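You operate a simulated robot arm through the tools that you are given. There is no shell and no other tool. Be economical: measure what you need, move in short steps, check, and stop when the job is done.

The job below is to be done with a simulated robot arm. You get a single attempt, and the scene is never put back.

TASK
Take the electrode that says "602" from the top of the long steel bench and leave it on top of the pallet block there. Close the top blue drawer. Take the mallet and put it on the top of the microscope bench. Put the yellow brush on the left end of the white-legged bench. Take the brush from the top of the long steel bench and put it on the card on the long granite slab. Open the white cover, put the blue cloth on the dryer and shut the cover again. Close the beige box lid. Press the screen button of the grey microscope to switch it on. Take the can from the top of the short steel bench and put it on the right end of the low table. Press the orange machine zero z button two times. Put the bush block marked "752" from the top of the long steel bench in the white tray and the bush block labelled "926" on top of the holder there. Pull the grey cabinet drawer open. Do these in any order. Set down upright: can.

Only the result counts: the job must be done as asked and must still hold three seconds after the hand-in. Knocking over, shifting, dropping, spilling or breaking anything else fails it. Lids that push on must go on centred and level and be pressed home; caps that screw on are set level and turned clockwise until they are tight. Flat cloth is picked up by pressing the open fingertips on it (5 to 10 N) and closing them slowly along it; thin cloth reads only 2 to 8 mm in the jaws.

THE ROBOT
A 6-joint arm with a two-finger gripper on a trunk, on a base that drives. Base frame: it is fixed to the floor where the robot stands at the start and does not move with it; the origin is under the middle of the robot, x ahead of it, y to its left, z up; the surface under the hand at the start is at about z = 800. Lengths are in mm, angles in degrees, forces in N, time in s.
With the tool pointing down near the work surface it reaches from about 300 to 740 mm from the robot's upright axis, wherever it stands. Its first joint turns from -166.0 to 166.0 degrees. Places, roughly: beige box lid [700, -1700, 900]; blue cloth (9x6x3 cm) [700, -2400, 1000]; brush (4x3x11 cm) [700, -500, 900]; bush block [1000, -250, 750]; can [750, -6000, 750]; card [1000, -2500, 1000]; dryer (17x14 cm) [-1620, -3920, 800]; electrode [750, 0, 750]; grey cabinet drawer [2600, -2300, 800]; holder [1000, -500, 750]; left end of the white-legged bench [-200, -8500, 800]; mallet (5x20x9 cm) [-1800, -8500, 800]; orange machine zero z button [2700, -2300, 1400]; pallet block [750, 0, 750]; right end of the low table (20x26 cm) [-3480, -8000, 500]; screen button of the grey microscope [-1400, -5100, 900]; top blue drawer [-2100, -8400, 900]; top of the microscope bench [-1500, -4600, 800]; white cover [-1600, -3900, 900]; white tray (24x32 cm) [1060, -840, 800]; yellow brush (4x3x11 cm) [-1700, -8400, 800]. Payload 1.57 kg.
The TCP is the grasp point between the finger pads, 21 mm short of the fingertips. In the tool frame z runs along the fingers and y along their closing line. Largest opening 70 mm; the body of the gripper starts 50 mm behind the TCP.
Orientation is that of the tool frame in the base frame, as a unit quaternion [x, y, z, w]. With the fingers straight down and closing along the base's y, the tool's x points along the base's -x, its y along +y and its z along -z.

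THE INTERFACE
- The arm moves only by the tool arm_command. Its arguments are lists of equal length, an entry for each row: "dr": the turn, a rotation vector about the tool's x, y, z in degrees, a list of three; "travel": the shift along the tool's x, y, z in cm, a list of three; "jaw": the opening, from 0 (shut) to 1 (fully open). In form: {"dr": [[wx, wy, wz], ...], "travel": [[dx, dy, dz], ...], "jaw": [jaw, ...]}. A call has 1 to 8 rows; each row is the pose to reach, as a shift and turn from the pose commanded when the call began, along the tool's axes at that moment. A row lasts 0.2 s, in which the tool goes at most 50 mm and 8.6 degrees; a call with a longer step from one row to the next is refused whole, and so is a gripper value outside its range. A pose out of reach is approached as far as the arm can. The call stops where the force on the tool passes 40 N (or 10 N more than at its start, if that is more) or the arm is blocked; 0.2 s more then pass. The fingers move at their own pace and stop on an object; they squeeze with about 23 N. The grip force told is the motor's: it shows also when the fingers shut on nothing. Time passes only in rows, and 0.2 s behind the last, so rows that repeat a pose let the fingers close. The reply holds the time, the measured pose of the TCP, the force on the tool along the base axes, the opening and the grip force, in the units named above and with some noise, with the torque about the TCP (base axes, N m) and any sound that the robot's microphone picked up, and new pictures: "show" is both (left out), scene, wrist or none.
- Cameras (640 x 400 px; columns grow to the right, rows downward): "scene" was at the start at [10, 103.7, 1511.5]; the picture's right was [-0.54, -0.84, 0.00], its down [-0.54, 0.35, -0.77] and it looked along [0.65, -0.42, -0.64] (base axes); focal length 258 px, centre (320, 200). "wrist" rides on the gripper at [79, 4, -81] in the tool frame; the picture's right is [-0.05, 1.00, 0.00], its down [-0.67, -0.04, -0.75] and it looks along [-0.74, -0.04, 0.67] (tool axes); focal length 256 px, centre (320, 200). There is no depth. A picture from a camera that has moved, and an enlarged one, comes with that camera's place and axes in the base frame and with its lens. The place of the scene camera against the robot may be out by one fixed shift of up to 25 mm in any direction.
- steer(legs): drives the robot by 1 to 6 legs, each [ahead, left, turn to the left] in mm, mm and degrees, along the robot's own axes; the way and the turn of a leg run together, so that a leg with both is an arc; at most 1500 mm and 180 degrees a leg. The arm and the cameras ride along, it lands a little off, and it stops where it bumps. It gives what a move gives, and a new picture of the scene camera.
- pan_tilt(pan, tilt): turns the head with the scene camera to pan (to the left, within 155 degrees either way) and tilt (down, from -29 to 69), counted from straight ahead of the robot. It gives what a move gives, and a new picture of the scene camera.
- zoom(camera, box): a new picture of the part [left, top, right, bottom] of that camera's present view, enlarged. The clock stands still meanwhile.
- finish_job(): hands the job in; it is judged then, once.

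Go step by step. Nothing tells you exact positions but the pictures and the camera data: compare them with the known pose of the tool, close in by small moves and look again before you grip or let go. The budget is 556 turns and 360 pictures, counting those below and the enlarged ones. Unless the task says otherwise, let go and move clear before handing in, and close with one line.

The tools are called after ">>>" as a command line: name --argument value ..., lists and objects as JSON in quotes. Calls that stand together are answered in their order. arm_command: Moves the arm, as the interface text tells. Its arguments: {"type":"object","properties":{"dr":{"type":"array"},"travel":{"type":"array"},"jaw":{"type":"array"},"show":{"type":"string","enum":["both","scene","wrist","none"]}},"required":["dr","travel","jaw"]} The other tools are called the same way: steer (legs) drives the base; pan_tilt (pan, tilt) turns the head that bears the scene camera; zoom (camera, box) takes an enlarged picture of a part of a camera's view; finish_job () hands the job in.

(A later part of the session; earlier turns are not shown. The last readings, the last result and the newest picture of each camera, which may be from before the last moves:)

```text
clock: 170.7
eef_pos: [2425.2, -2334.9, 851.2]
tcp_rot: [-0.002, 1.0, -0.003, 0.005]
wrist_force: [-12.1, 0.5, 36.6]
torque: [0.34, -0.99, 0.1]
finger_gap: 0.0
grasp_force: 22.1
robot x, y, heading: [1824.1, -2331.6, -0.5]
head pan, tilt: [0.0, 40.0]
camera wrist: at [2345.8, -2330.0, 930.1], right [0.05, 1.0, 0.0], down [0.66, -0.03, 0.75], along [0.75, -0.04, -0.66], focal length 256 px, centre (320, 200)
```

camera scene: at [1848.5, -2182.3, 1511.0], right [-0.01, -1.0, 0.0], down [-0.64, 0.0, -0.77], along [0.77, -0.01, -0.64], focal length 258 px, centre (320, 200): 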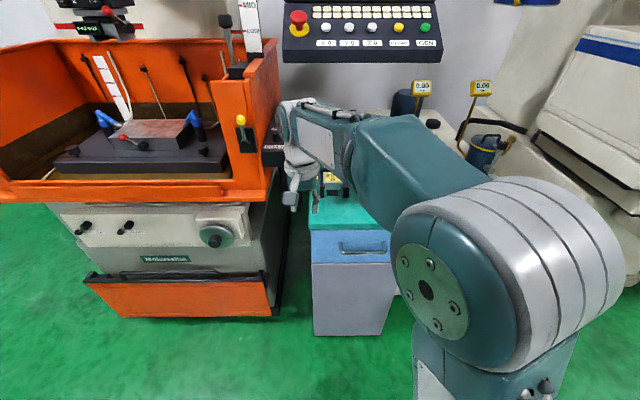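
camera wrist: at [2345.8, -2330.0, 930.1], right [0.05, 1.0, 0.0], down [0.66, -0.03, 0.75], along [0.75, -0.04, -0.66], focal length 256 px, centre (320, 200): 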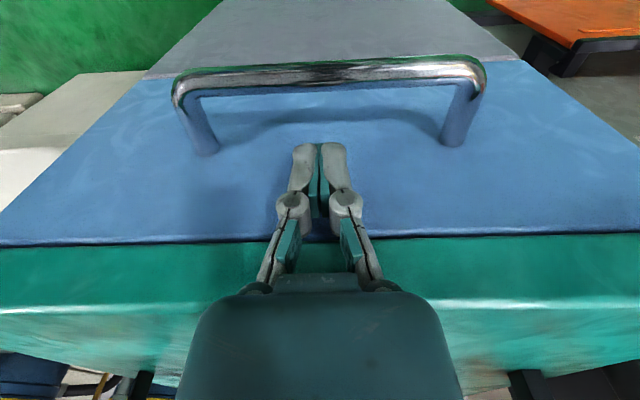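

The wrist touched the teal top's overhang. Backing off; I'll instead grip the bar from a 45° forward-down pose with the jaw turned vertical.

>>> arm_command --dr '[[0, 0, 0], [0, 0, 0], [0, 0, 0], [0, 0, 0]]' --travel '[[0, 0, -1.5], [3.5, 0, -3.5], [8, 0, -3.5], [12, 0, -3.5]]' --jaw '[0, 0, 0, 0]' --show "none"

>>> arm_command --dr '[[0, 0, 8.5], [0, 0, 17], [0, 0, 25.5], [0, 0, 34], [0, 0, 42.5], [0, 0, 51], [0, 0, 59.5], [0, 0, 68]]' --travel '[[0, 0, 0], [0, 0, 0], [0, 0, 0], [0, 0, 0], [0, 0, 0], [0, 0, 0], [0, 0, 0], [0, 0, 0]]' --jaw '[0, 0, 0, 0, 0, 0, 0, 0]' --show "none"

>>> arm_command --dr '[[0, 0, 8], [0, 0, 16], [0, 0, 22]]' --travel '[[0, 0, 0], [0, 0, 0], [0, 0, 0]]' --jaw '[0.6, 0.6, 0.6]' --show "none"

>>> arm_command --dr '[[-8, 0, 0], [-16, 0, 0], [-24, 0, 0], [-32, 0, 0], [-40, 0, 0], [-48, 0, 0]]' --travel '[[0, 0, 0], [0, 0, 0], [0, 0, 0], [0, 0, 0], [0, 0, 0], [0, 0, 0]]' --jaw '[0.6, 0.6, 0.6, 0.6, 0.6, 0.6]' --show "both"

```text
clock: 171.7
eef_pos: [2305.8, -2332.8, 877.6]
tcp_rot: [-0.002, 1.0, -0.003, 0.0]
wrist_force: [0.0, -0.1, 0.1]
torque: [-0.03, 0.02, -0.01]
finger_gap: 0.0
grasp_force: 22.8
robot x, y, heading: [1822.5, -2336.3, -0.4]
head pan, tilt: [0.0, 40.0]
```

```text
clock: 173.4
eef_pos: [2305.3, -2334.8, 878.3]
tcp_rot: [0.559, 0.829, -0.002, 0.002]
wrist_force: [-0.8, 0.5, -0.2]
torque: [0.01, 0.03, 0.0]
finger_gap: 0.0
grasp_force: 22.7
robot x, y, heading: [1822.2, -2333.9, -0.6]
head pan, tilt: [0.0, 40.0]
```

```text
clock: 174.2
eef_pos: [2307.2, -2335.6, 879.3]
tcp_rot: [0.707, 0.707, -0.002, 0.002]
wrist_force: [0.0, 0.0, -0.1]
torque: [0.0, 0.0, -0.01]
finger_gap: 42.0
grasp_force: 0.1
robot x, y, heading: [1825.0, -2332.9, -0.2]
head pan, tilt: [0.0, 40.0]
```

```text
clock: 175.7
eef_pos: [2305.8, -2335.0, 878.7]
tcp_rot: [0.644, 0.647, 0.288, 0.29]
wrist_force: [-0.1, -1.1, 0.5]
torque: [-0.03, 0.04, 0.0]
finger_gap: 42.0
grasp_force: 0.1
robot x, y, heading: [1824.5, -2332.2, -0.3]
head pan, tilt: [0.0, 40.0]
camera scene: at [1848.4, -2183.2, 1511.0], right [-0.01, -1.0, 0.0], down [-0.64, 0.0, -0.77], along [0.77, -0.01, -0.64], focal length 258 px, centre (320, 200)
camera wrist: at [2248.2, -2254.8, 936.0], right [0.67, -0.05, 0.74], down [-0.58, -0.67, 0.47], along [0.47, -0.74, -0.47], focal length 256 px, centre (320, 200)
```

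scene: 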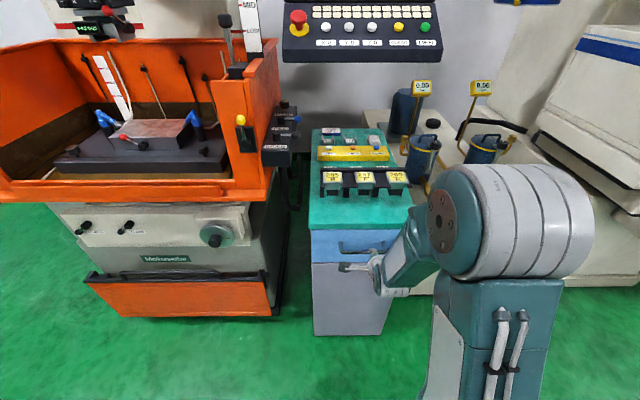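
wrist: 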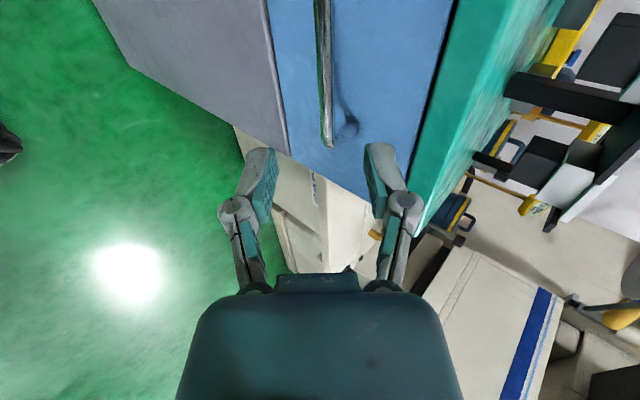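

The bar is dead ahead about 130 mm along the fingers. Advancing and gripping.

>>> arm_command --dr '[[0, 0, 0], [0, 0, 0], [0, 0, 0]]' --travel '[[0, 0.1, 4.5], [0, 0.2, 9], [0, 0.2, 12.3]]' --jaw '[0.8, 0.8, 0.8]' --show "wrist"

```text
clock: 176.4
eef_pos: [2400.0, -2336.2, 798.8]
tcp_rot: [0.644, 0.647, 0.286, 0.29]
wrist_force: [0.7, 1.1, 0.2]
torque: [-0.02, 0.03, -0.01]
finger_gap: 56.1
grasp_force: 0.0
robot x, y, heading: [1825.8, -2334.1, -0.4]
head pan, tilt: [0.0, 40.0]
camera wrist: at [2342.1, -2256.0, 854.6], right [0.67, -0.05, 0.74], down [-0.58, -0.67, 0.47], along [0.47, -0.75, -0.47], focal length 256 px, centre (320, 200)
```

wrist: 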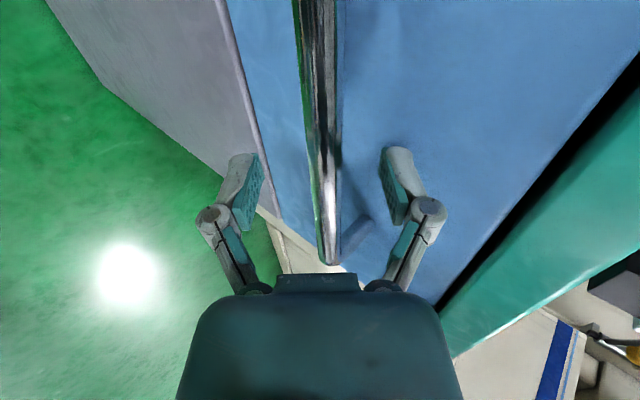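

>>> arm_command --dr '[[0, 0, 0], [0, 0, 0], [0, 0, 0], [0, 0, 0]]' --travel '[[0, 0, 0], [0, 0, 0], [0, 0, 0], [-0.0, -1.34, -1.49]]' --jaw '[0, 0, 0, 0]' --show "none"

```text
clock: 177.4
eef_pos: [2380.5, -2336.3, 799.6]
tcp_rot: [0.643, 0.646, 0.289, 0.292]
wrist_force: [1.2, 0.7, 34.9]
torque: [0.03, -0.1, 0.11]
finger_gap: 13.1
grasp_force: 32.3
robot x, y, heading: [1821.0, -2334.8, -0.5]
head pan, tilt: [0.0, 40.0]
```

Gripped (13 mm). Pulling the drawer open.

>>> arm_command --dr '[[0, 0, 0], [0, 0, 0], [0, 0, 0], [0, 0, 0], [0, 0, 0], [0, 0, 0]]' --travel '[[0, 0.3, -0.27], [0, -1.7, -2.5], [0, -3.7, -4.7], [0, -5.7, -6.95], [0, -7.7, -9.2], [0, -9.7, -11.4]]' --jaw '[0, 0, 0, 0, 0, 0]' --show "scene"

```text
clock: 178.8
eef_pos: [2255.6, -2336.9, 800.0]
tcp_rot: [0.641, 0.646, 0.292, 0.295]
wrist_force: [2.8, 9.1, 34.1]
torque: [-0.09, -0.08, -0.15]
finger_gap: 13.2
grasp_force: 32.3
out of reach, approached as far as the arm can: row 6
robot x, y, heading: [1823.9, -2336.9, -0.4]
head pan, tilt: [0.0, 40.0]
camera scene: at [1846.8, -2181.2, 1511.0], right [-0.01, -1.0, 0.0], down [-0.64, 0.0, -0.77], along [0.77, -0.01, -0.64], focal length 258 px, centre (320, 200)
```

scene: 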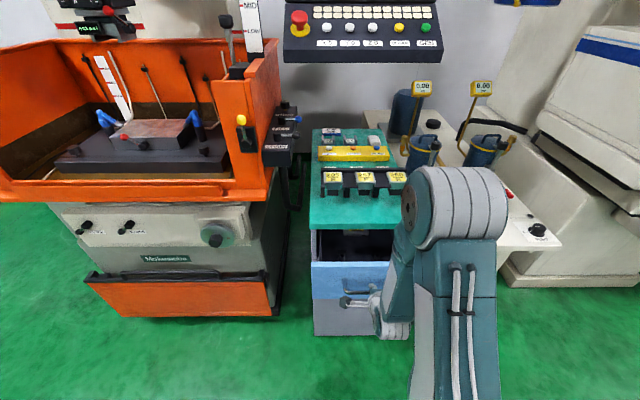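

Open about 145 mm; pulling a bit further by backing the base.

>>> steer --legs '[[-120, 0, 0]]'

```text
clock: 180.1
eef_pos: [2134.3, -2337.1, 797.3]
tcp_rot: [0.643, 0.646, 0.289, 0.293]
wrist_force: [21.8, -2.6, 28.3]
torque: [-0.6, 0.23, -0.49]
finger_gap: 12.7
grasp_force: 32.2
robot x, y, heading: [1703.4, -2336.3, -0.3]
head pan, tilt: [0.0, 40.0]
camera scene: at [1728.5, -2182.9, 1511.2], right [-0.01, -1.0, 0.0], down [-0.64, 0.0, -0.77], along [0.77, -0.01, -0.64], focal length 258 px, centre (320, 200)
```

scene: 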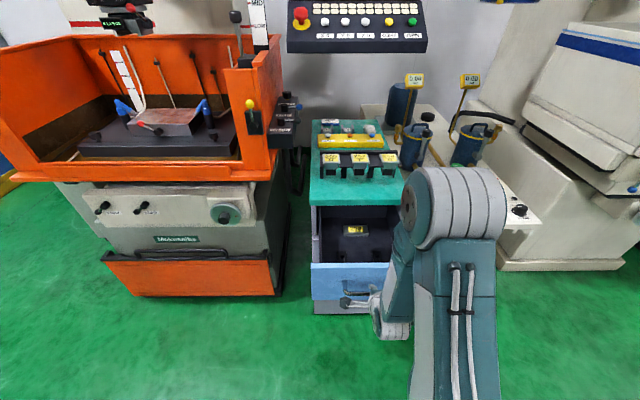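

Drawer is open ~265 mm with end-stop feel. Releasing and backing away.

>>> arm_command --dr '[[0, 0, 0], [0, 0, 0]]' --travel '[[0, 0, 0], [0, 0, 0]]' --jaw '[0.8, 0.8]' --show "wrist"

```text
clock: 180.7
eef_pos: [2135.3, -2337.7, 797.6]
tcp_rot: [0.644, 0.645, 0.289, 0.292]
wrist_force: [0.2, -0.3, -0.8]
torque: [-0.01, -0.01, 0.04]
finger_gap: 56.0
grasp_force: 0.0
robot x, y, heading: [1704.2, -2334.4, -0.7]
head pan, tilt: [0.0, 40.0]
camera wrist: at [2077.4, -2257.6, 853.4], right [0.66, -0.05, 0.75], down [-0.58, -0.66, 0.47], along [0.47, -0.75, -0.47], focal length 256 px, centre (320, 200)
```

wrist: 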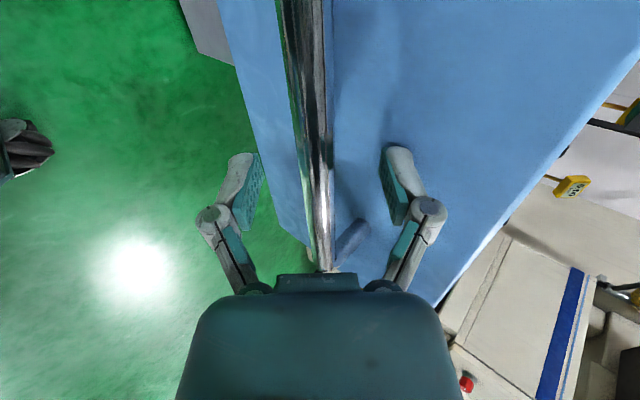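

>>> arm_command --dr '[[0, 0, 0], [0, 0, 0], [0, 0, 0]]' --travel '[[0, 0, -4], [0, 0, -6], [0, 0, -8]]' --jaw '[0.8, 0.8, 0.8]' --show "none"

>>> steer --legs '[[-200, 0, 0]]'

```text
clock: 181.5
eef_pos: [2145.2, -2338.4, 838.9]
tcp_rot: [0.644, 0.644, 0.291, 0.294]
wrist_force: [-0.3, 0.0, -1.4]
torque: [-0.01, -0.05, -0.01]
finger_gap: 57.9
grasp_force: 1.9
out of reach, approached as far as the arm can: row 1, 2, 3
robot x, y, heading: [1702.7, -2333.2, -0.4]
head pan, tilt: [0.0, 40.0]
```

```text
clock: 183.1
eef_pos: [1943.7, -2336.4, 836.6]
tcp_rot: [0.643, 0.646, 0.289, 0.292]
wrist_force: [-1.2, 0.0, 0.3]
torque: [-0.01, -0.02, -0.02]
finger_gap: 56.0
grasp_force: 0.1
robot x, y, heading: [1503.5, -2328.0, -0.3]
head pan, tilt: [0.0, 40.0]
camera scene: at [1528.5, -2181.0, 1511.0], right [-0.01, -1.0, 0.0], down [-0.64, 0.0, -0.77], along [0.77, -0.01, -0.64], focal length 258 px, centre (320, 200)
```

scene: 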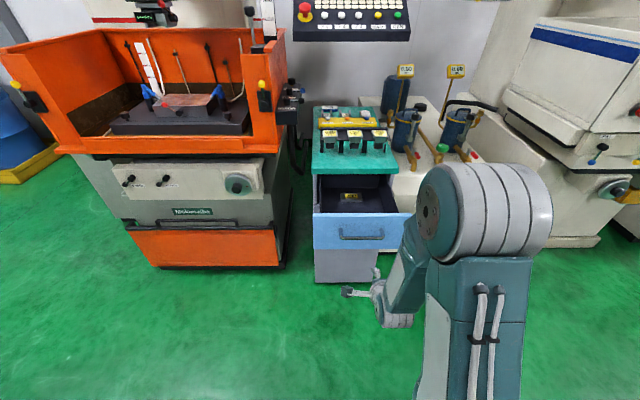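

Drawer is open. Now the Z0 button: raising the arm first, then I'll drive to the right of the open drawer to reach the panel.

>>> arm_command --dr '[[0, 0, 0], [0, 0, 0], [0, 0, 0], [0, 0, 0], [0, 0, 0], [0, 0, 0], [0, 0, 0], [0, 0, 0]]' --travel '[[0, 3.6, -3.2], [0, 7.2, -6.4], [0, 10.8, -9.6], [0, 14.4, -12.8], [0, 18, -16], [0, 21.6, -19.2], [0, 25.2, -22.4], [0, 28.8, -25.6]]' --jaw '[0, 0, 0, 0, 0, 0, 0, 0]' --show "none"

>>> steer --legs '[[100, 0, 0.3], [0, -490, 0]]'

```text
clock: 184.9
eef_pos: [1942.1, -2335.2, 1221.1]
tcp_rot: [0.643, 0.646, 0.289, 0.292]
wrist_force: [-0.2, 0.1, -0.3]
torque: [0.02, 0.01, 0.0]
finger_gap: 0.0
grasp_force: 22.8
out of reach, approached as far as the arm can: row 1
robot x, y, heading: [1504.0, -2332.1, -0.4]
head pan, tilt: [0.0, 40.0]
```

```text
clock: 188.4
eef_pos: [2041.9, -2801.8, 1220.9]
tcp_rot: [0.64, 0.649, 0.29, 0.291]
wrist_force: [-0.1, 0.6, 1.2]
torque: [0.0, -0.03, 0.01]
finger_gap: 0.0
grasp_force: 23.2
robot x, y, heading: [1605.5, -2802.2, 0.2]
head pan, tilt: [0.0, 40.0]
camera scene: at [1626.5, -2647.6, 1510.6], right [0.0, -1.0, 0.0], down [-0.64, 0.0, -0.77], along [0.77, 0.0, -0.64], focal length 258 px, centre (320, 200)
```

scene: 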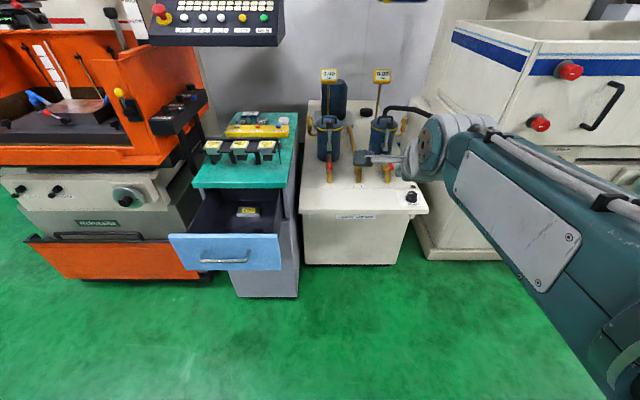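

>>> arm_command --dr '[[0, 0, 0], [0, 0, 0], [0, 0, 0], [0, 0, 0], [0, 0, 0], [0, 0, 0], [0, 0, 0], [0, 0, 0]]' --travel '[[0, 3.3, -3], [0, 6.6, -6], [0, 9.9, -9], [4.5, 11.5, -10.5], [9, 13, -12], [14, 13, -12], [19, 13, -12], [24, 13, -12]]' --jaw '[0, 0, 0, 0, 0, 0, 0, 0]' --show "none"

>>> steer --legs '[[500, 0, 0]]'

>>> pan_tilt --pan 20 --tilt 15

```text
clock: 190.2
eef_pos: [2036.9, -2562.0, 1398.1]
tcp_rot: [0.64, 0.648, 0.291, 0.292]
wrist_force: [0.3, 0.6, 0.0]
torque: [-0.03, -0.02, 0.0]
finger_gap: 0.0
grasp_force: 23.1
robot x, y, heading: [1606.3, -2804.3, 0.3]
head pan, tilt: [0.0, 40.0]
```

```text
clock: 193.2
eef_pos: [2534.3, -2571.8, 1397.5]
tcp_rot: [0.644, 0.645, 0.289, 0.293]
wrist_force: [-0.4, 0.8, 0.1]
torque: [-0.03, -0.02, 0.0]
finger_gap: 0.1
grasp_force: 23.0
robot x, y, heading: [2093.5, -2804.8, -0.8]
head pan, tilt: [0.0, 40.0]
camera scene: at [2122.2, -2653.3, 1510.9], right [-0.01, -1.0, 0.0], down [-0.64, 0.01, -0.77], along [0.77, -0.01, -0.64], focal length 258 px, centre (320, 200)
```

scene: 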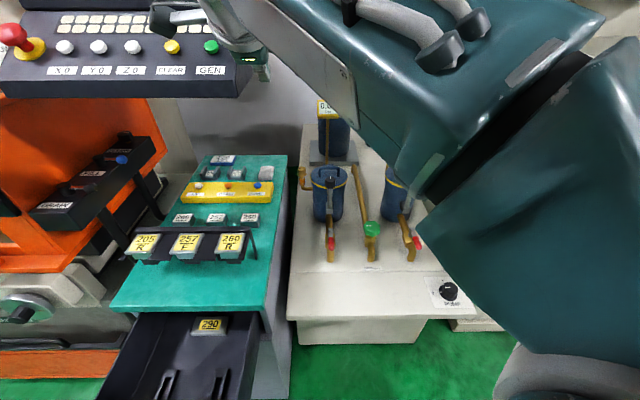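

```text
clock: 194.1
eef_pos: [2533.7, -2571.2, 1397.9]
tcp_rot: [0.645, 0.644, 0.29, 0.291]
wrist_force: [0.3, -0.6, 0.0]
torque: [0.0, 0.04, -0.01]
finger_gap: 0.1
grasp_force: 23.3
robot x, y, heading: [2095.8, -2800.5, -0.5]
head pan, tilt: [20.0, 15.0]
camera scene: at [2125.4, -2621.5, 1550.4], right [0.33, -0.94, 0.0], down [-0.25, -0.09, -0.97], along [0.91, 0.32, -0.26], focal length 258 px, centre (320, 200)
```

scene: 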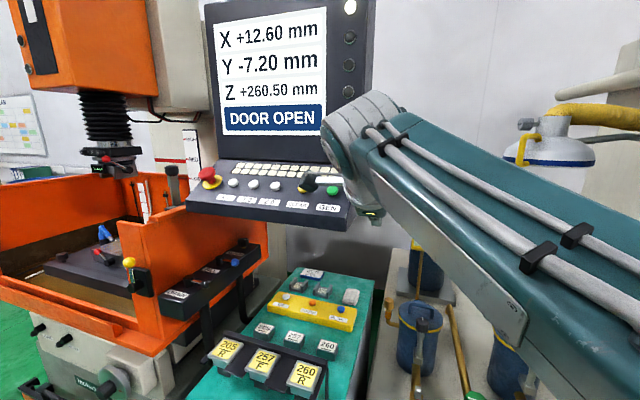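

Triangulated Z0 ≈ [2653,-2326,1427] (±25). Closing in a bit with the base.

>>> steer --legs '[[65, 20, 0.6]]'

>>> arm_command --dr '[[0, 0, 0], [0, 0, 0], [0, 0, 0], [0, 0, 0], [0, 0, 0]]' --travel '[[4, 2, -1.8], [8, 4, -3.6], [12, 6, -5.4], [16, 6.5, -5.8], [20, 6.5, -5.8]]' --jaw '[0, 0, 0, 0, 0]' --show "both"

```text
clock: 195.1
eef_pos: [2596.2, -2554.5, 1398.1]
tcp_rot: [0.643, 0.646, 0.291, 0.291]
wrist_force: [-0.2, 0.6, 0.6]
torque: [-0.03, -0.01, 0.01]
finger_gap: 0.0
grasp_force: 23.2
robot x, y, heading: [2161.9, -2785.0, 0.2]
head pan, tilt: [20.0, 15.0]
camera scene: at [2188.4, -2618.3, 1552.7], right [0.34, -0.94, -0.01], down [-0.24, -0.08, -0.97], along [0.91, 0.33, -0.26], focal length 258 px, centre (320, 200)
```

scene: 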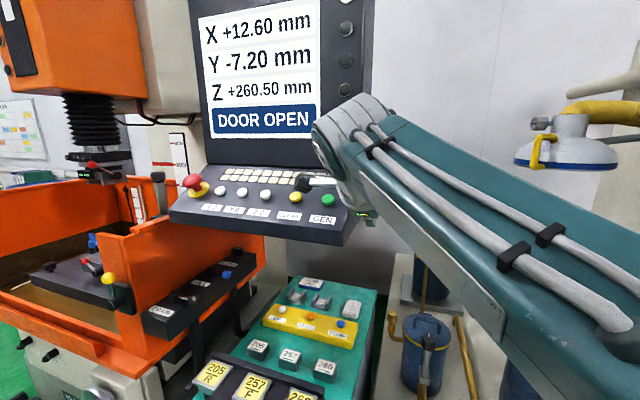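

```text
clock: 196.3
eef_pos: [2574.6, -2411.5, 1442.4]
tcp_rot: [0.641, 0.648, 0.289, 0.293]
wrist_force: [-0.3, 1.2, 0.3]
torque: [-0.01, 0.0, 0.03]
finger_gap: 0.1
grasp_force: 22.8
out of reach, approached as far as the arm can: row 3, 4, 5
robot x, y, heading: [2164.1, -2787.3, -0.2]
head pan, tilt: [20.0, 15.0]
camera scene: at [2188.4, -2614.3, 1552.0], right [0.34, -0.94, 0.0], down [-0.24, -0.08, -0.97], along [0.91, 0.33, -0.26], focal length 258 px, centre (320, 200)
camera wrist: at [2517.0, -2332.2, 1498.9], right [0.66, -0.04, 0.75], down [-0.58, -0.67, 0.47], along [0.48, -0.74, -0.47], focal length 256 px, centre (320, 200)
```

scene: 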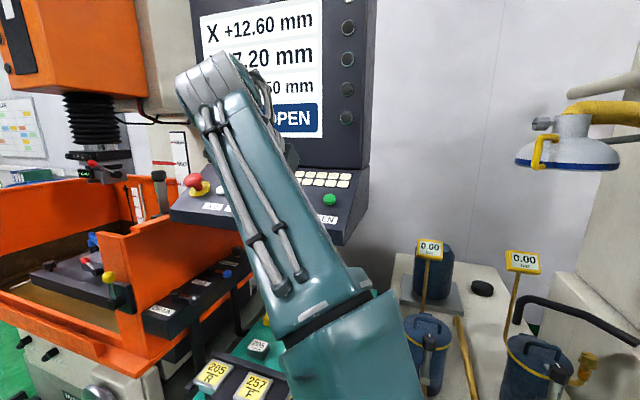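
wrist: 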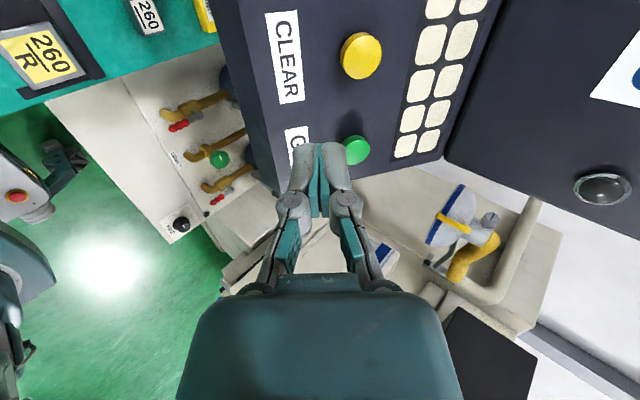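

The pitch limits reach. The panel slopes ~55°, so I tip the tool further forward (25°) and nudge the base closer.

>>> arm_command --dr '[[0, 0, 0], [-8, 0, 0], [-16, 0, 0], [-24, 0, 0]]' --travel '[[0, -1, -3.5], [0, -1, -3.5], [0, -1, -3.5], [0, -1, -3.5]]' --jaw '[0, 0, 0, 0]' --show "none"

>>> steer --legs '[[30, 20, 0.2]]'

>>> arm_command --dr '[[0, 0, 0], [0, 0, 0]]' --travel '[[3, 0, 0], [6, 0, 0]]' --jaw '[0, 0]' --show "wrist"

```text
clock: 197.3
eef_pos: [2544.2, -2410.0, 1459.0]
tcp_rot: [0.565, 0.574, 0.419, 0.42]
wrist_force: [-0.1, -0.2, -0.6]
torque: [0.01, -0.01, 0.02]
finger_gap: 0.0
grasp_force: 22.6
robot x, y, heading: [2166.6, -2785.8, -0.1]
head pan, tilt: [20.0, 15.0]
```

```text
clock: 198.1
eef_pos: [2566.0, -2411.4, 1456.8]
tcp_rot: [0.568, 0.572, 0.415, 0.422]
wrist_force: [1.3, 1.7, 1.5]
torque: [-0.03, 0.13, -0.07]
finger_gap: 0.2
grasp_force: 23.0
robot x, y, heading: [2177.3, -2785.8, -0.3]
head pan, tilt: [20.0, 15.0]
camera scene: at [2208.1, -2632.0, 1555.6], right [0.34, -0.94, -0.02], down [-0.25, -0.07, -0.97], along [0.91, 0.33, -0.26], focal length 258 px, centre (320, 200)
```

scene: 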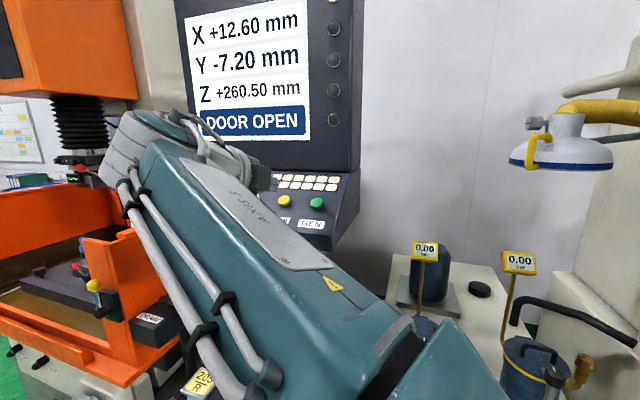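

```text
clock: 198.7
eef_pos: [2565.4, -2332.9, 1448.4]
tcp_rot: [0.565, 0.574, 0.413, 0.426]
wrist_force: [0.7, 0.9, -0.4]
torque: [-0.02, 0.0, -0.01]
finger_gap: 0.2
grasp_force: 22.7
robot x, y, heading: [2180.6, -2794.6, -0.5]
head pan, tilt: [20.0, 15.0]
camera wrist: at [2489.4, -2253.8, 1474.9], right [0.3, -0.03, 0.95], down [-0.72, -0.66, 0.2], along [0.62, -0.75, -0.22], focal length 256 px, centre (320, 200)
```

wrist: 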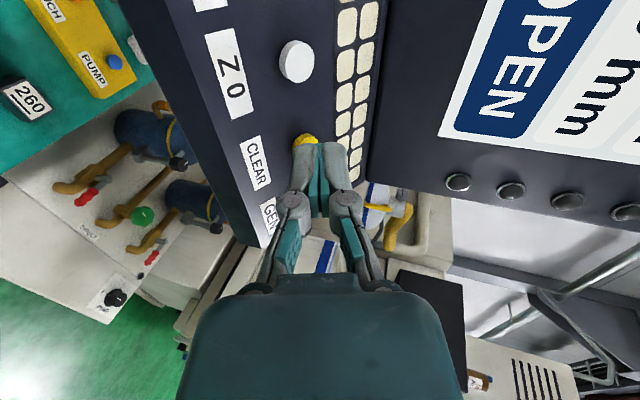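

>>> arm_command --dr '[[0, 0, 0], [0, 0, 0]]' --travel '[[3, 0, 0], [6, 0, 0]]' --jaw '[0, 0]' --show "wrist"

```text
clock: 199.3
eef_pos: [2560.0, -2287.7, 1430.6]
tcp_rot: [0.565, 0.574, 0.412, 0.426]
wrist_force: [0.0, -0.1, -0.3]
torque: [0.02, 0.02, 0.0]
finger_gap: 0.0
grasp_force: 22.5
out of reach, approached as far as the arm can: row 2
robot x, y, heading: [2177.4, -2792.4, -0.6]
head pan, tilt: [20.0, 15.0]
camera wrist: at [2483.3, -2207.6, 1457.1], right [0.3, -0.03, 0.95], down [-0.72, -0.66, 0.2], along [0.62, -0.75, -0.22], focal length 256 px, centre (320, 200)
```

wrist: 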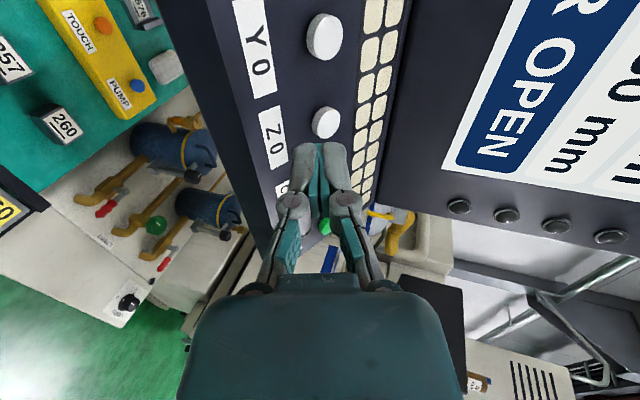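

Z0 is pinned at [2652.5,-2317.6,1405]. Moving to just in front of it.

>>> arm_command --dr '[[0, 0, 0], [0, 0, 0]]' --travel '[[-2.5, 0.4, 2.5], [-3, 0.45, 4.5]]' --jaw '[0, 0]' --show "wrist"

```text
clock: 199.9
eef_pos: [2601.9, -2315.2, 1424.6]
tcp_rot: [0.565, 0.575, 0.412, 0.425]
wrist_force: [0.1, 0.6, -0.6]
torque: [0.01, 0.01, 0.0]
finger_gap: 0.1
grasp_force: 22.7
robot x, y, heading: [2180.2, -2789.8, -0.1]
head pan, tilt: [20.0, 15.0]
camera wrist: at [2526.7, -2235.1, 1451.0], right [0.3, -0.03, 0.95], down [-0.72, -0.66, 0.2], along [0.62, -0.75, -0.22], focal length 256 px, centre (320, 200)
```

wrist: 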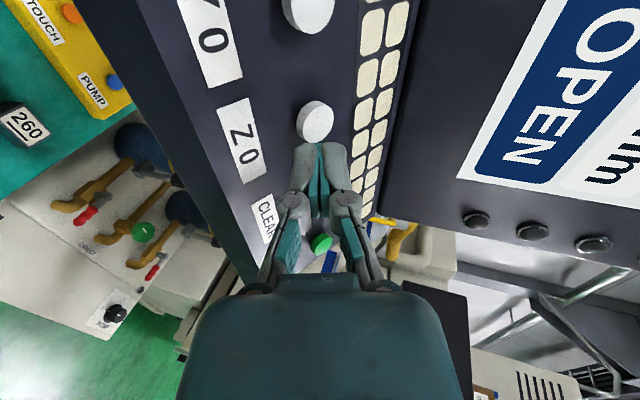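

>>> arm_command --dr '[[0, 0, 0], [0, 0, 0], [0, 0, 0], [0, 0, 0]]' --travel '[[-0.2, -0.25, 2.5], [-0.2, -0.25, 3.2], [-0.2, -0.25, 3.6], [-0.2, -0.25, 3.9]]' --jaw '[0, 0, 0, 0]' --show "none"

```text
clock: 200.9
eef_pos: [2635.9, -2318.6, 1413.7]
tcp_rot: [0.564, 0.574, 0.414, 0.426]
wrist_force: [-15.5, 2.3, 9.4]
torque: [0.02, 0.1, 0.05]
finger_gap: 0.1
grasp_force: 23.3
robot x, y, heading: [2179.4, -2792.8, -0.6]
head pan, tilt: [20.0, 15.0]
heard: click
```

A click. Backing off and pressing the second time.

>>> arm_command --dr '[[0, 0, 0], [0, 0, 0], [0, 0, 0]]' --travel '[[0, 0, -1], [0, 0, -2], [0, 0, -2]]' --jaw '[0, 0, 0]' --show "scene"

```text
clock: 201.7
eef_pos: [2621.3, -2317.8, 1414.7]
tcp_rot: [0.565, 0.574, 0.411, 0.426]
wrist_force: [-0.4, 0.4, 0.1]
torque: [0.0, 0.01, 0.0]
finger_gap: 0.0
grasp_force: 22.7
robot x, y, heading: [2182.5, -2789.5, -0.7]
head pan, tilt: [20.0, 15.0]
camera scene: at [2207.4, -2623.1, 1552.5], right [0.33, -0.94, -0.01], down [-0.24, -0.08, -0.97], along [0.91, 0.33, -0.26], focal length 258 px, centre (320, 200)
```

scene: 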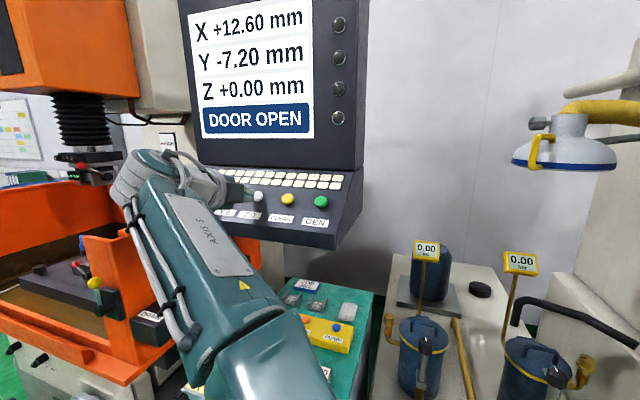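

Display shows Z +0.00. Second press.

>>> arm_command --dr '[[0, 0, 0], [0, 0, 0], [0, 0, 0], [0, 0, 0]]' --travel '[[0, 0, 0.8], [0, 0, 1.5], [0, 0, 1.9], [0, 0, 2.2]]' --jaw '[0, 0, 0, 0]' --show "none"

>>> arm_command --dr '[[0, 0, 0], [0, 0, 0], [0, 0, 0], [0, 0, 0]]' --travel '[[0, 0, -2], [0, 0, -5], [-4, 0, -8], [-8, 0, -9]]' --jaw '[0, 0, 0, 0]' --show "scene"

```text
clock: 202.7
eef_pos: [2636.1, -2318.6, 1412.9]
tcp_rot: [0.562, 0.574, 0.416, 0.426]
wrist_force: [-26.7, 4.0, 14.3]
torque: [0.0, 0.18, 0.02]
finger_gap: 0.0
grasp_force: 23.1
robot x, y, heading: [2178.3, -2790.3, -0.7]
head pan, tilt: [20.0, 15.0]
heard: click
```

```text
clock: 203.7
eef_pos: [2555.7, -2399.8, 1439.0]
tcp_rot: [0.565, 0.575, 0.411, 0.425]
wrist_force: [-0.2, 0.4, -1.0]
torque: [-0.03, -0.03, -0.03]
finger_gap: 0.0
grasp_force: 23.2
robot x, y, heading: [2180.1, -2790.9, -0.5]
head pan, tilt: [20.0, 15.0]
camera scene: at [2206.9, -2625.0, 1552.7], right [0.34, -0.94, -0.01], down [-0.24, -0.08, -0.97], along [0.91, 0.33, -0.26], focal length 258 px, centre (320, 200)
```

scene: 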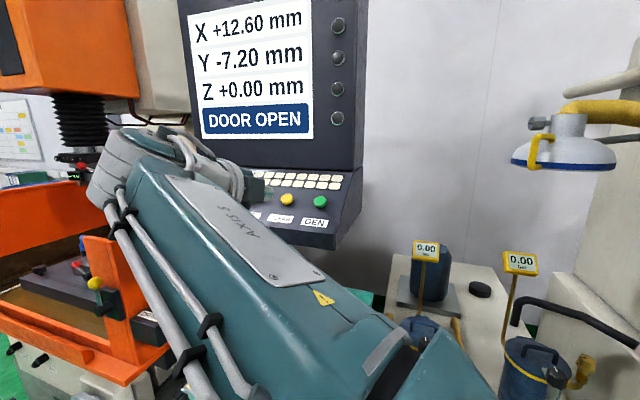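

Both presses done. Backing the base away, then restoring the arm to tool-down.

>>> steer --legs '[[-480, 0, 0.5]]'

>>> arm_command --dr '[[0, 0, 0], [0, 0, 0], [0, 0, 0], [0, 0, 0], [0, 0, 0], [0, 0, 0], [0, 0, 0]]' --travel '[[-3, -3.5, 1.1], [-6, -7, 2.2], [-9, -10.5, 3.3], [-12, -14, 4.4], [-15, -17.5, 5.5], [-18, -21, 6.6], [-21, -25, 7.7]]' --jaw '[0, 0, 0, 0, 0, 0, 0]' --show "none"

>>> arm_command --dr '[[8.5, 0, 0], [17, 0, 0], [25.5, 0, 0], [34, 0, 0], [42.5, 0, 0], [51, 0, 0], [59.5, 0, 0], [68, 0, 0]]' --travel '[[0, 0, 0], [0, 0, 0], [0, 0, 0], [0, 0, 0], [0, 0, 0], [0, 0, 0], [0, 0, 0], [0, 0, 0]]' --jaw '[0.5, 0.5, 0.5, 0.5, 0.5, 0.5, 0.5, 0.5]' --show "none"

```text
clock: 206.6
eef_pos: [2070.3, -2382.7, 1439.4]
tcp_rot: [0.562, 0.577, 0.412, 0.426]
wrist_force: [-0.4, -0.1, 0.5]
torque: [0.0, -0.01, -0.03]
finger_gap: 0.0
grasp_force: 22.9
robot x, y, heading: [1698.0, -2783.4, -0.0]
head pan, tilt: [20.0, 15.0]
camera scene: at [1721.9, -2598.1, 1549.9], right [0.34, -0.94, 0.0], down [-0.24, -0.09, -0.97], along [0.91, 0.33, -0.26], focal length 258 px, centre (320, 200)
```

scene: 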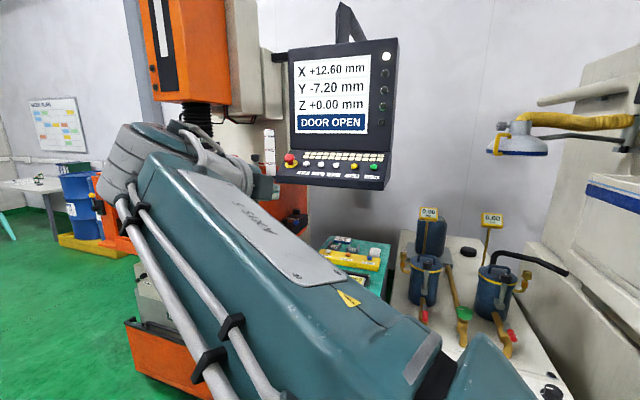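

```text
refused: row 7 steps farther than a row can; nothing moved
```

```text
clock: 208.4
eef_pos: [2028.0, -2438.5, 1353.7]
tcp_rot: [0.704, 0.708, 0.037, 0.052]
wrist_force: [0.1, -0.3, -0.5]
torque: [0.03, -0.01, -0.01]
finger_gap: 35.0
grasp_force: 0.0
out of reach, approached as far as the arm can: row 4, 5, 6, 7, 8
robot x, y, heading: [1696.3, -2782.9, 0.1]
head pan, tilt: [20.0, 15.0]
```

>>> arm_command --dr '[[3.6, 0.6, 0], [7.2, 1.2, 0], [7.2, 1.2, 0], [7.2, 1.2, 0], [7.2, 1.2, 0], [7.2, 1.2, 0]]' --travel '[[0, 0, 2], [-2, 0, 5], [-4, 0, 9], [-8, 0, 12], [-12, 0, 15], [-16, 0, 18]]' --jaw '[0.5, 0.5, 0.5, 0.5, 0.5, 0.5]' --show "none"

>>> arm_command --dr '[[0, 0, -8.5], [0, 0, -17], [0, 0, -25.5], [0, 0, -34], [0, 0, -42.5], [0, 0, -51], [0, 0, -59.5], [0, 0, -68]]' --travel '[[-2, 0, 0], [-4, 0, 0], [-6, 0, 0], [-8, 0, 0], [-10, 0, 0], [-12, 0, 0], [-14, 0, 0], [-16, 0, 0]]' --jaw '[0.5, 0.5, 0.5, 0.5, 0.5, 0.5, 0.5, 0.5]' --show "none"

>>> arm_command --dr '[[0, 0, -8], [0, 0, -16], [0, 0, -22]]' --travel '[[0, 0, 1], [0, 0, 2], [0, 0, 3]]' --jaw '[0.5, 0.5, 0.5]' --show "none"

>>> steer --legs '[[0, -980, 0], [-1500, 0, 0], [-600, 0, 0]]'

```text
clock: 209.8
eef_pos: [2042.4, -2605.0, 1177.7]
tcp_rot: [0.704, 0.709, -0.017, -0.014]
wrist_force: [-0.1, -0.4, -0.2]
torque: [0.0, -0.01, -0.01]
finger_gap: 35.0
grasp_force: 0.1
robot x, y, heading: [1693.0, -2788.2, -0.2]
head pan, tilt: [20.0, 15.0]
```

```text
clock: 211.6
eef_pos: [2046.3, -2764.0, 1177.2]
tcp_rot: [0.187, 0.982, -0.006, -0.022]
wrist_force: [1.0, -0.7, 0.0]
torque: [-0.02, -0.03, 0.02]
finger_gap: 34.9
grasp_force: 0.1
robot x, y, heading: [1697.5, -2785.1, -0.2]
head pan, tilt: [20.0, 15.0]
```

```text
clock: 212.4
eef_pos: [2042.9, -2763.9, 1147.6]
tcp_rot: [-0.005, 1.0, -0.003, -0.023]
wrist_force: [-0.2, 0.7, 0.5]
torque: [0.03, 0.0, -0.01]
finger_gap: 35.1
grasp_force: 0.1
robot x, y, heading: [1693.7, -2785.6, -0.3]
head pan, tilt: [20.0, 15.0]
```

```text
clock: 227.5
eef_pos: [-49.1, -3767.5, 1147.7]
tcp_rot: [-0.017, 1.0, -0.003, -0.023]
wrist_force: [-0.6, -0.2, 0.1]
torque: [-0.01, -0.03, -0.02]
finger_gap: 34.9
grasp_force: 0.1
robot x, y, heading: [-396.9, -3796.4, 1.6]
head pan, tilt: [20.0, 15.0]
camera scene: at [-373.6, -3615.8, 1550.6], right [0.37, -0.93, 0.0], down [-0.24, -0.1, -0.97], along [0.9, 0.35, -0.26], focal length 258 px, centre (320, 200)
```

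scene: 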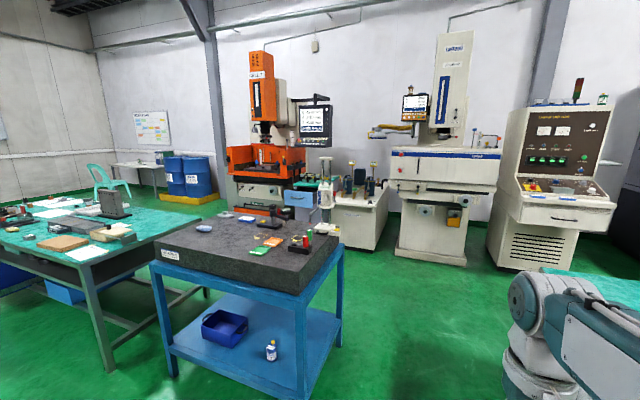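

>>> steer --legs '[[0, 0, -1.6], [0, 1500, 0], [0, 560, 0]]'

>>> arm_command --dr '[[0, -2.6, 0]]' --travel '[[0, 0, 0]]' --jaw '[0.5]' --show "none"

>>> pan_tilt --pan 0 --tilt 35

```text
clock: 238.2
eef_pos: [-99.1, -1693.0, 1148.6]
tcp_rot: [-0.022, 0.999, -0.002, -0.023]
wrist_force: [0.2, -0.2, 0.7]
torque: [0.0, -0.02, -0.03]
finger_gap: 34.9
grasp_force: 0.1
robot x, y, heading: [-450.1, -1722.6, 2.3]
head pan, tilt: [20.0, 15.0]
camera scene: at [-426.8, -1544.8, 1551.1], right [0.37, -0.93, 0.0], down [-0.24, -0.1, -0.97], along [0.9, 0.36, -0.26], focal length 258 px, centre (320, 200)
```

scene: 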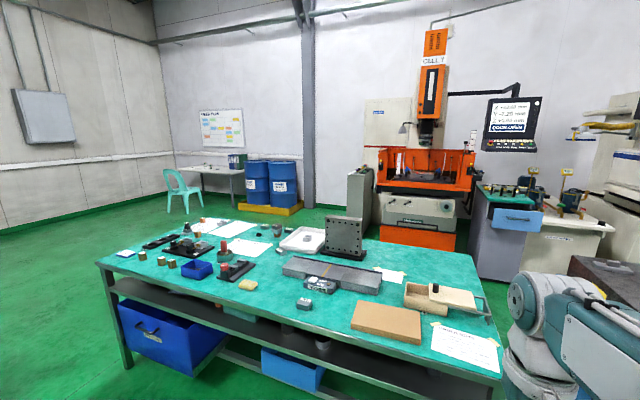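

```text
clock: 238.6
eef_pos: [-100.5, -1687.9, 1149.2]
tcp_rot: [-0.021, 1.0, -0.003, 0.0]
wrist_force: [0.0, -0.9, -0.1]
torque: [0.03, -0.01, -0.02]
finger_gap: 34.8
grasp_force: 0.1
robot x, y, heading: [-446.0, -1724.6, 1.8]
head pan, tilt: [20.0, 15.0]
```

```text
clock: 239.4
eef_pos: [-98.9, -1688.1, 1149.0]
tcp_rot: [-0.021, 1.0, -0.003, 0.0]
wrist_force: [-0.3, -0.6, 0.1]
torque: [-0.02, 0.04, -0.02]
finger_gap: 35.1
grasp_force: 0.1
robot x, y, heading: [-443.3, -1727.6, 2.0]
head pan, tilt: [0.0, 35.0]
camera scene: at [-425.6, -1572.0, 1518.6], right [0.04, -1.0, 0.0], down [-0.57, -0.02, -0.82], along [0.82, 0.03, -0.57], focal length 258 px, centre (320, 200)
```

scene: 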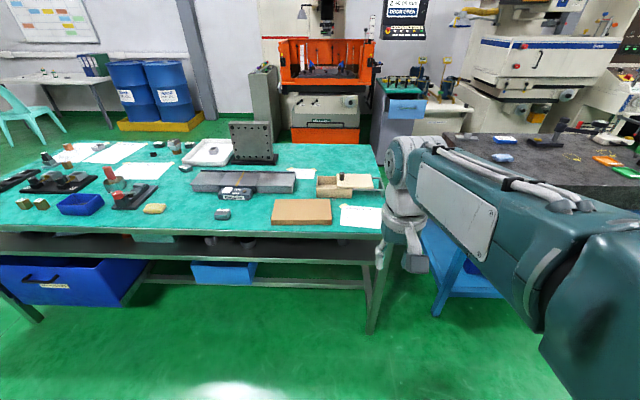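

>>> zoom --camera "scene" --box '[270, 150, 400, 232]'

```text
4.88 times, centred on (335, 191) of scene
camera zoom: at [-425.6, -1572.0, 1518.6], right [0.04, -1.0, 0.0], down [-0.57, -0.02, -0.82], along [0.82, 0.03, -0.57], focal length 1259 px, centre (247, 244)
```

zoom: 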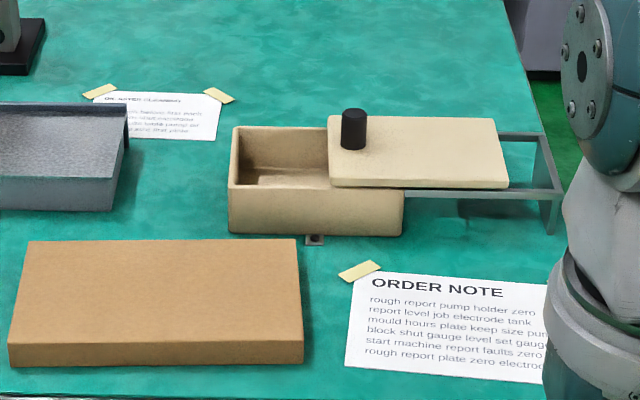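

The beige box has a lid on rails that slides in +y (left); I'll push its knob. Driving up to the bench.

>>> steer --legs '[[0, 0, -2], [420, 0, 0]]'

>>> arm_command --dr '[[0, 0, 0], [0, 0, 0], [0, 0, 0], [0, 0, 0], [0, 0, 0]]' --travel '[[-4, 0, 1], [-8, 0, 2], [-12, 0, 3], [-16, 0, 4], [-20, 0, 5]]' --jaw '[0, 0, 0, 0, 0]' --show "wrist"

```text
clock: 242.3
eef_pos: [317.5, -1696.0, 1147.8]
tcp_rot: [-0.009, 1.0, -0.003, -0.001]
wrist_force: [-0.2, 0.8, -0.3]
torque: [0.02, 0.01, 0.02]
finger_gap: 35.1
grasp_force: 0.0
robot x, y, heading: [-30.0, -1722.7, 0.7]
head pan, tilt: [0.0, 35.0]
camera scene: at [-4.8, -1571.3, 1518.6], right [0.01, -1.0, 0.0], down [-0.57, -0.01, -0.82], along [0.82, 0.01, -0.57], focal length 258 px, centre (320, 200)
```

scene: 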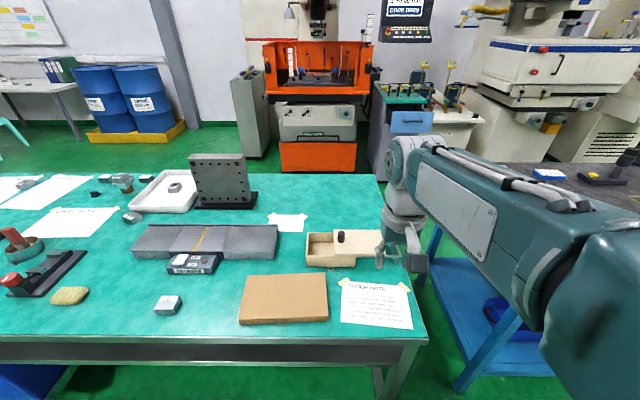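

```text
clock: 243.5
eef_pos: [520.1, -1693.3, 1098.7]
tcp_rot: [-0.009, 1.0, -0.003, 0.001]
wrist_force: [-0.7, -0.4, 0.5]
torque: [0.0, -0.05, -0.01]
finger_gap: 0.1
grasp_force: 23.0
robot x, y, heading: [-30.4, -1723.9, 0.2]
head pan, tilt: [0.0, 35.0]
camera wrist: at [440.0, -1690.2, 1179.0], right [0.04, 1.0, -0.01], down [0.67, -0.02, 0.75], along [0.75, -0.03, -0.67], focal length 256 px, centre (320, 200)
```

wrist: 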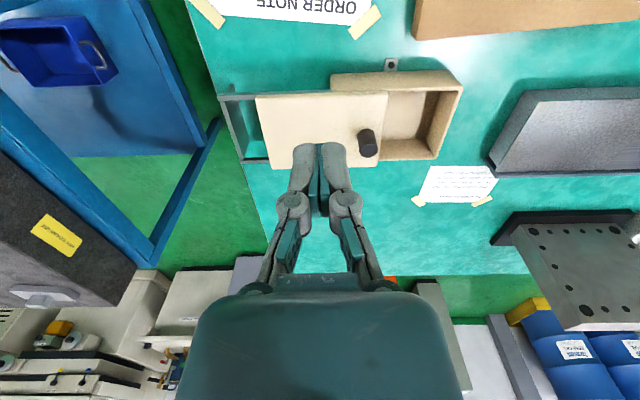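

>>> arm_command --dr '[[0, 0, 0], [0, 0, 0], [0, 0, 0], [0, 0, 0]]' --travel '[[-4, 0.5, 2.5], [-8, 1, 5], [-12, 1.7, 8], [-13.7, 1.7, 12]]' --jaw '[0, 0, 0, 0]' --show "wrist"

```text
refused: row 3 steps farther than a row can; nothing moved
```

>>> arm_command --dr '[[0, 0, 0], [0, 0, 0], [0, 0, 0], [0, 0, 0]]' --travel '[[-4, 0.5, 2.5], [-8, 1, 5], [-12, 1.5, 7.5], [-13.7, 1.7, 12]]' --jaw '[0, 0, 0, 0]' --show "wrist"

```text
clock: 244.5
eef_pos: [655.7, -1674.1, 979.9]
tcp_rot: [-0.009, 1.0, -0.002, 0.001]
wrist_force: [-1.1, -1.2, 1.0]
torque: [0.0, -0.06, -0.01]
finger_gap: 0.0
grasp_force: 23.1
robot x, y, heading: [-29.8, -1720.1, 0.6]
head pan, tilt: [0.0, 35.0]
camera wrist: at [577.1, -1670.4, 1060.7], right [0.04, 1.0, -0.01], down [0.67, -0.02, 0.75], along [0.75, -0.03, -0.67], focal length 256 px, centre (320, 200)
```

wrist: 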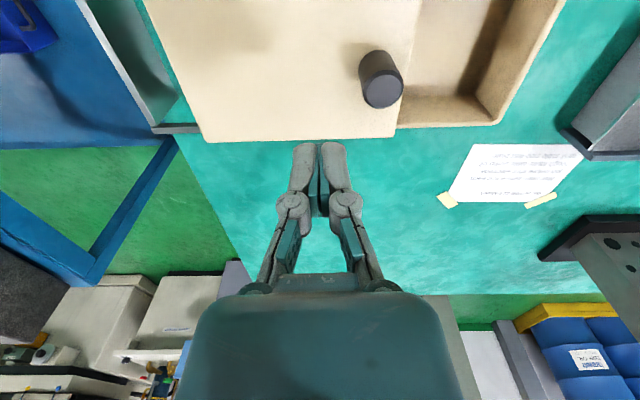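

>>> arm_command --dr '[[0, 0, 0], [0, 0, 0], [0, 0, 0]]' --travel '[[-0.6, 0, 4.5], [-0.6, 0, 8], [-0.6, 0, 9.7]]' --jaw '[0, 0, 0]' --show "wrist"

```text
clock: 245.5
eef_pos: [665.1, -1676.9, 890.2]
tcp_rot: [-0.009, 1.0, -0.003, 0.005]
wrist_force: [-7.1, -0.6, 13.7]
torque: [0.01, 0.23, 0.03]
finger_gap: 5.9
grasp_force: 28.4
robot x, y, heading: [-29.3, -1718.8, 0.5]
head pan, tilt: [0.0, 35.0]
stopped in row 3: the force on the tool passed its limit at 44 N (the readings are from after the stop); the commanded pose is now the measured one
camera wrist: at [584.7, -1673.4, 970.4], right [0.04, 1.0, 0.0], down [0.66, -0.02, 0.75], along [0.75, -0.03, -0.66], focal length 256 px, centre (320, 200)
```

wrist: 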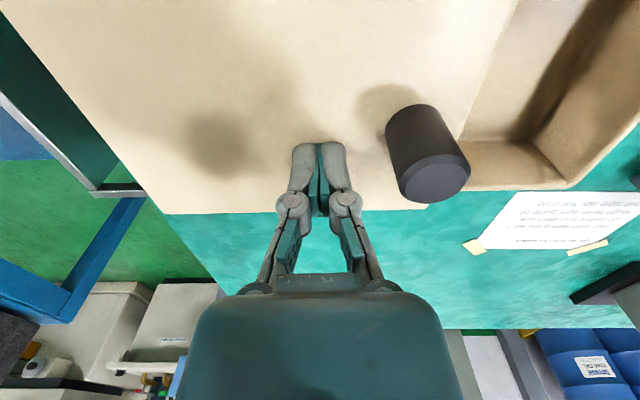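

Touched the lid top (z≈868). Lift 8 mm, then push the knob in +y.

>>> arm_command --dr '[[0, 0, 0], [0, 0, 0], [0, 0, 0], [0, 0, 0], [0, 0, 0], [0, 0, 0]]' --travel '[[0.5, 0, -0.8], [0.5, 2, -0.8], [0.5, 4, -0.8], [0.5, 6, -0.8], [0.5, 8, -0.8], [0.5, 10, -0.8]]' --jaw '[0, 0, 0, 0, 0, 0]' --show "wrist"

```text
clock: 246.9
eef_pos: [657.4, -1576.2, 894.5]
tcp_rot: [-0.008, 1.0, -0.003, 0.004]
wrist_force: [0.5, -0.5, 0.7]
torque: [-0.01, 0.01, -0.02]
finger_gap: 0.1
grasp_force: 28.4
robot x, y, heading: [-34.1, -1722.3, 0.4]
head pan, tilt: [0.0, 35.0]
camera wrist: at [577.9, -1571.9, 975.3], right [0.04, 1.0, 0.0], down [0.66, -0.02, 0.75], along [0.75, -0.03, -0.66], focal length 256 px, centre (320, 200)
```

wrist: 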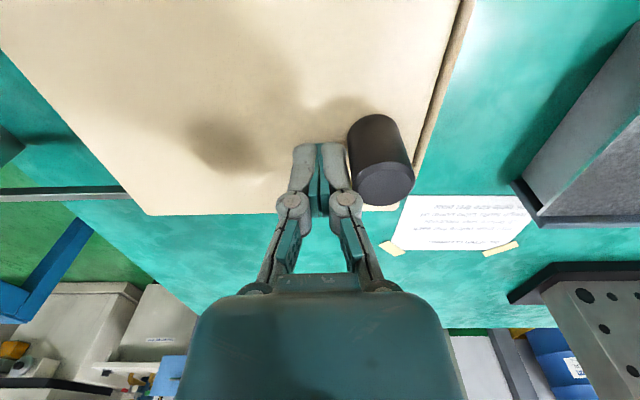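

Nearly shut; pushing on to the stop.

>>> arm_command --dr '[[0, 0, 0], [0, 0, 0], [0, 0, 0], [0, 0, 0]]' --travel '[[0, 0.6, 0], [0, 1.2, 0], [0, 1.6, 0], [0, 2.0, 0]]' --jaw '[0, 0, 0, 0]' --show "wrist"

```text
clock: 247.9
eef_pos: [659.0, -1562.9, 895.3]
tcp_rot: [-0.008, 1.0, -0.001, 0.004]
wrist_force: [1.0, -21.5, -2.1]
torque: [0.16, 0.02, 0.02]
finger_gap: 0.0
grasp_force: 28.7
robot x, y, heading: [-31.3, -1723.1, 0.4]
head pan, tilt: [0.0, 35.0]
camera wrist: at [578.9, -1558.5, 975.8], right [0.04, 1.0, 0.0], down [0.66, -0.02, 0.75], along [0.75, -0.03, -0.66], focal length 256 px, centre (320, 200)
```

wrist: 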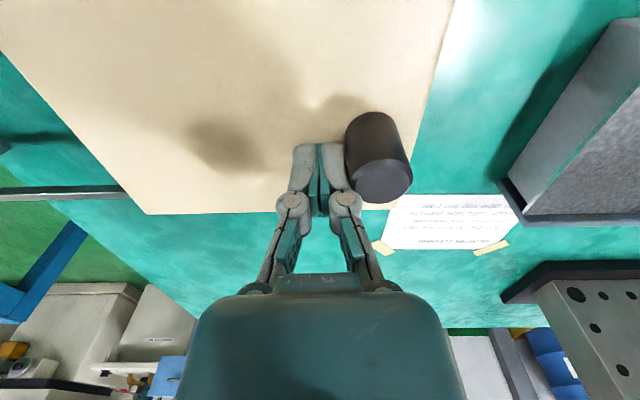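

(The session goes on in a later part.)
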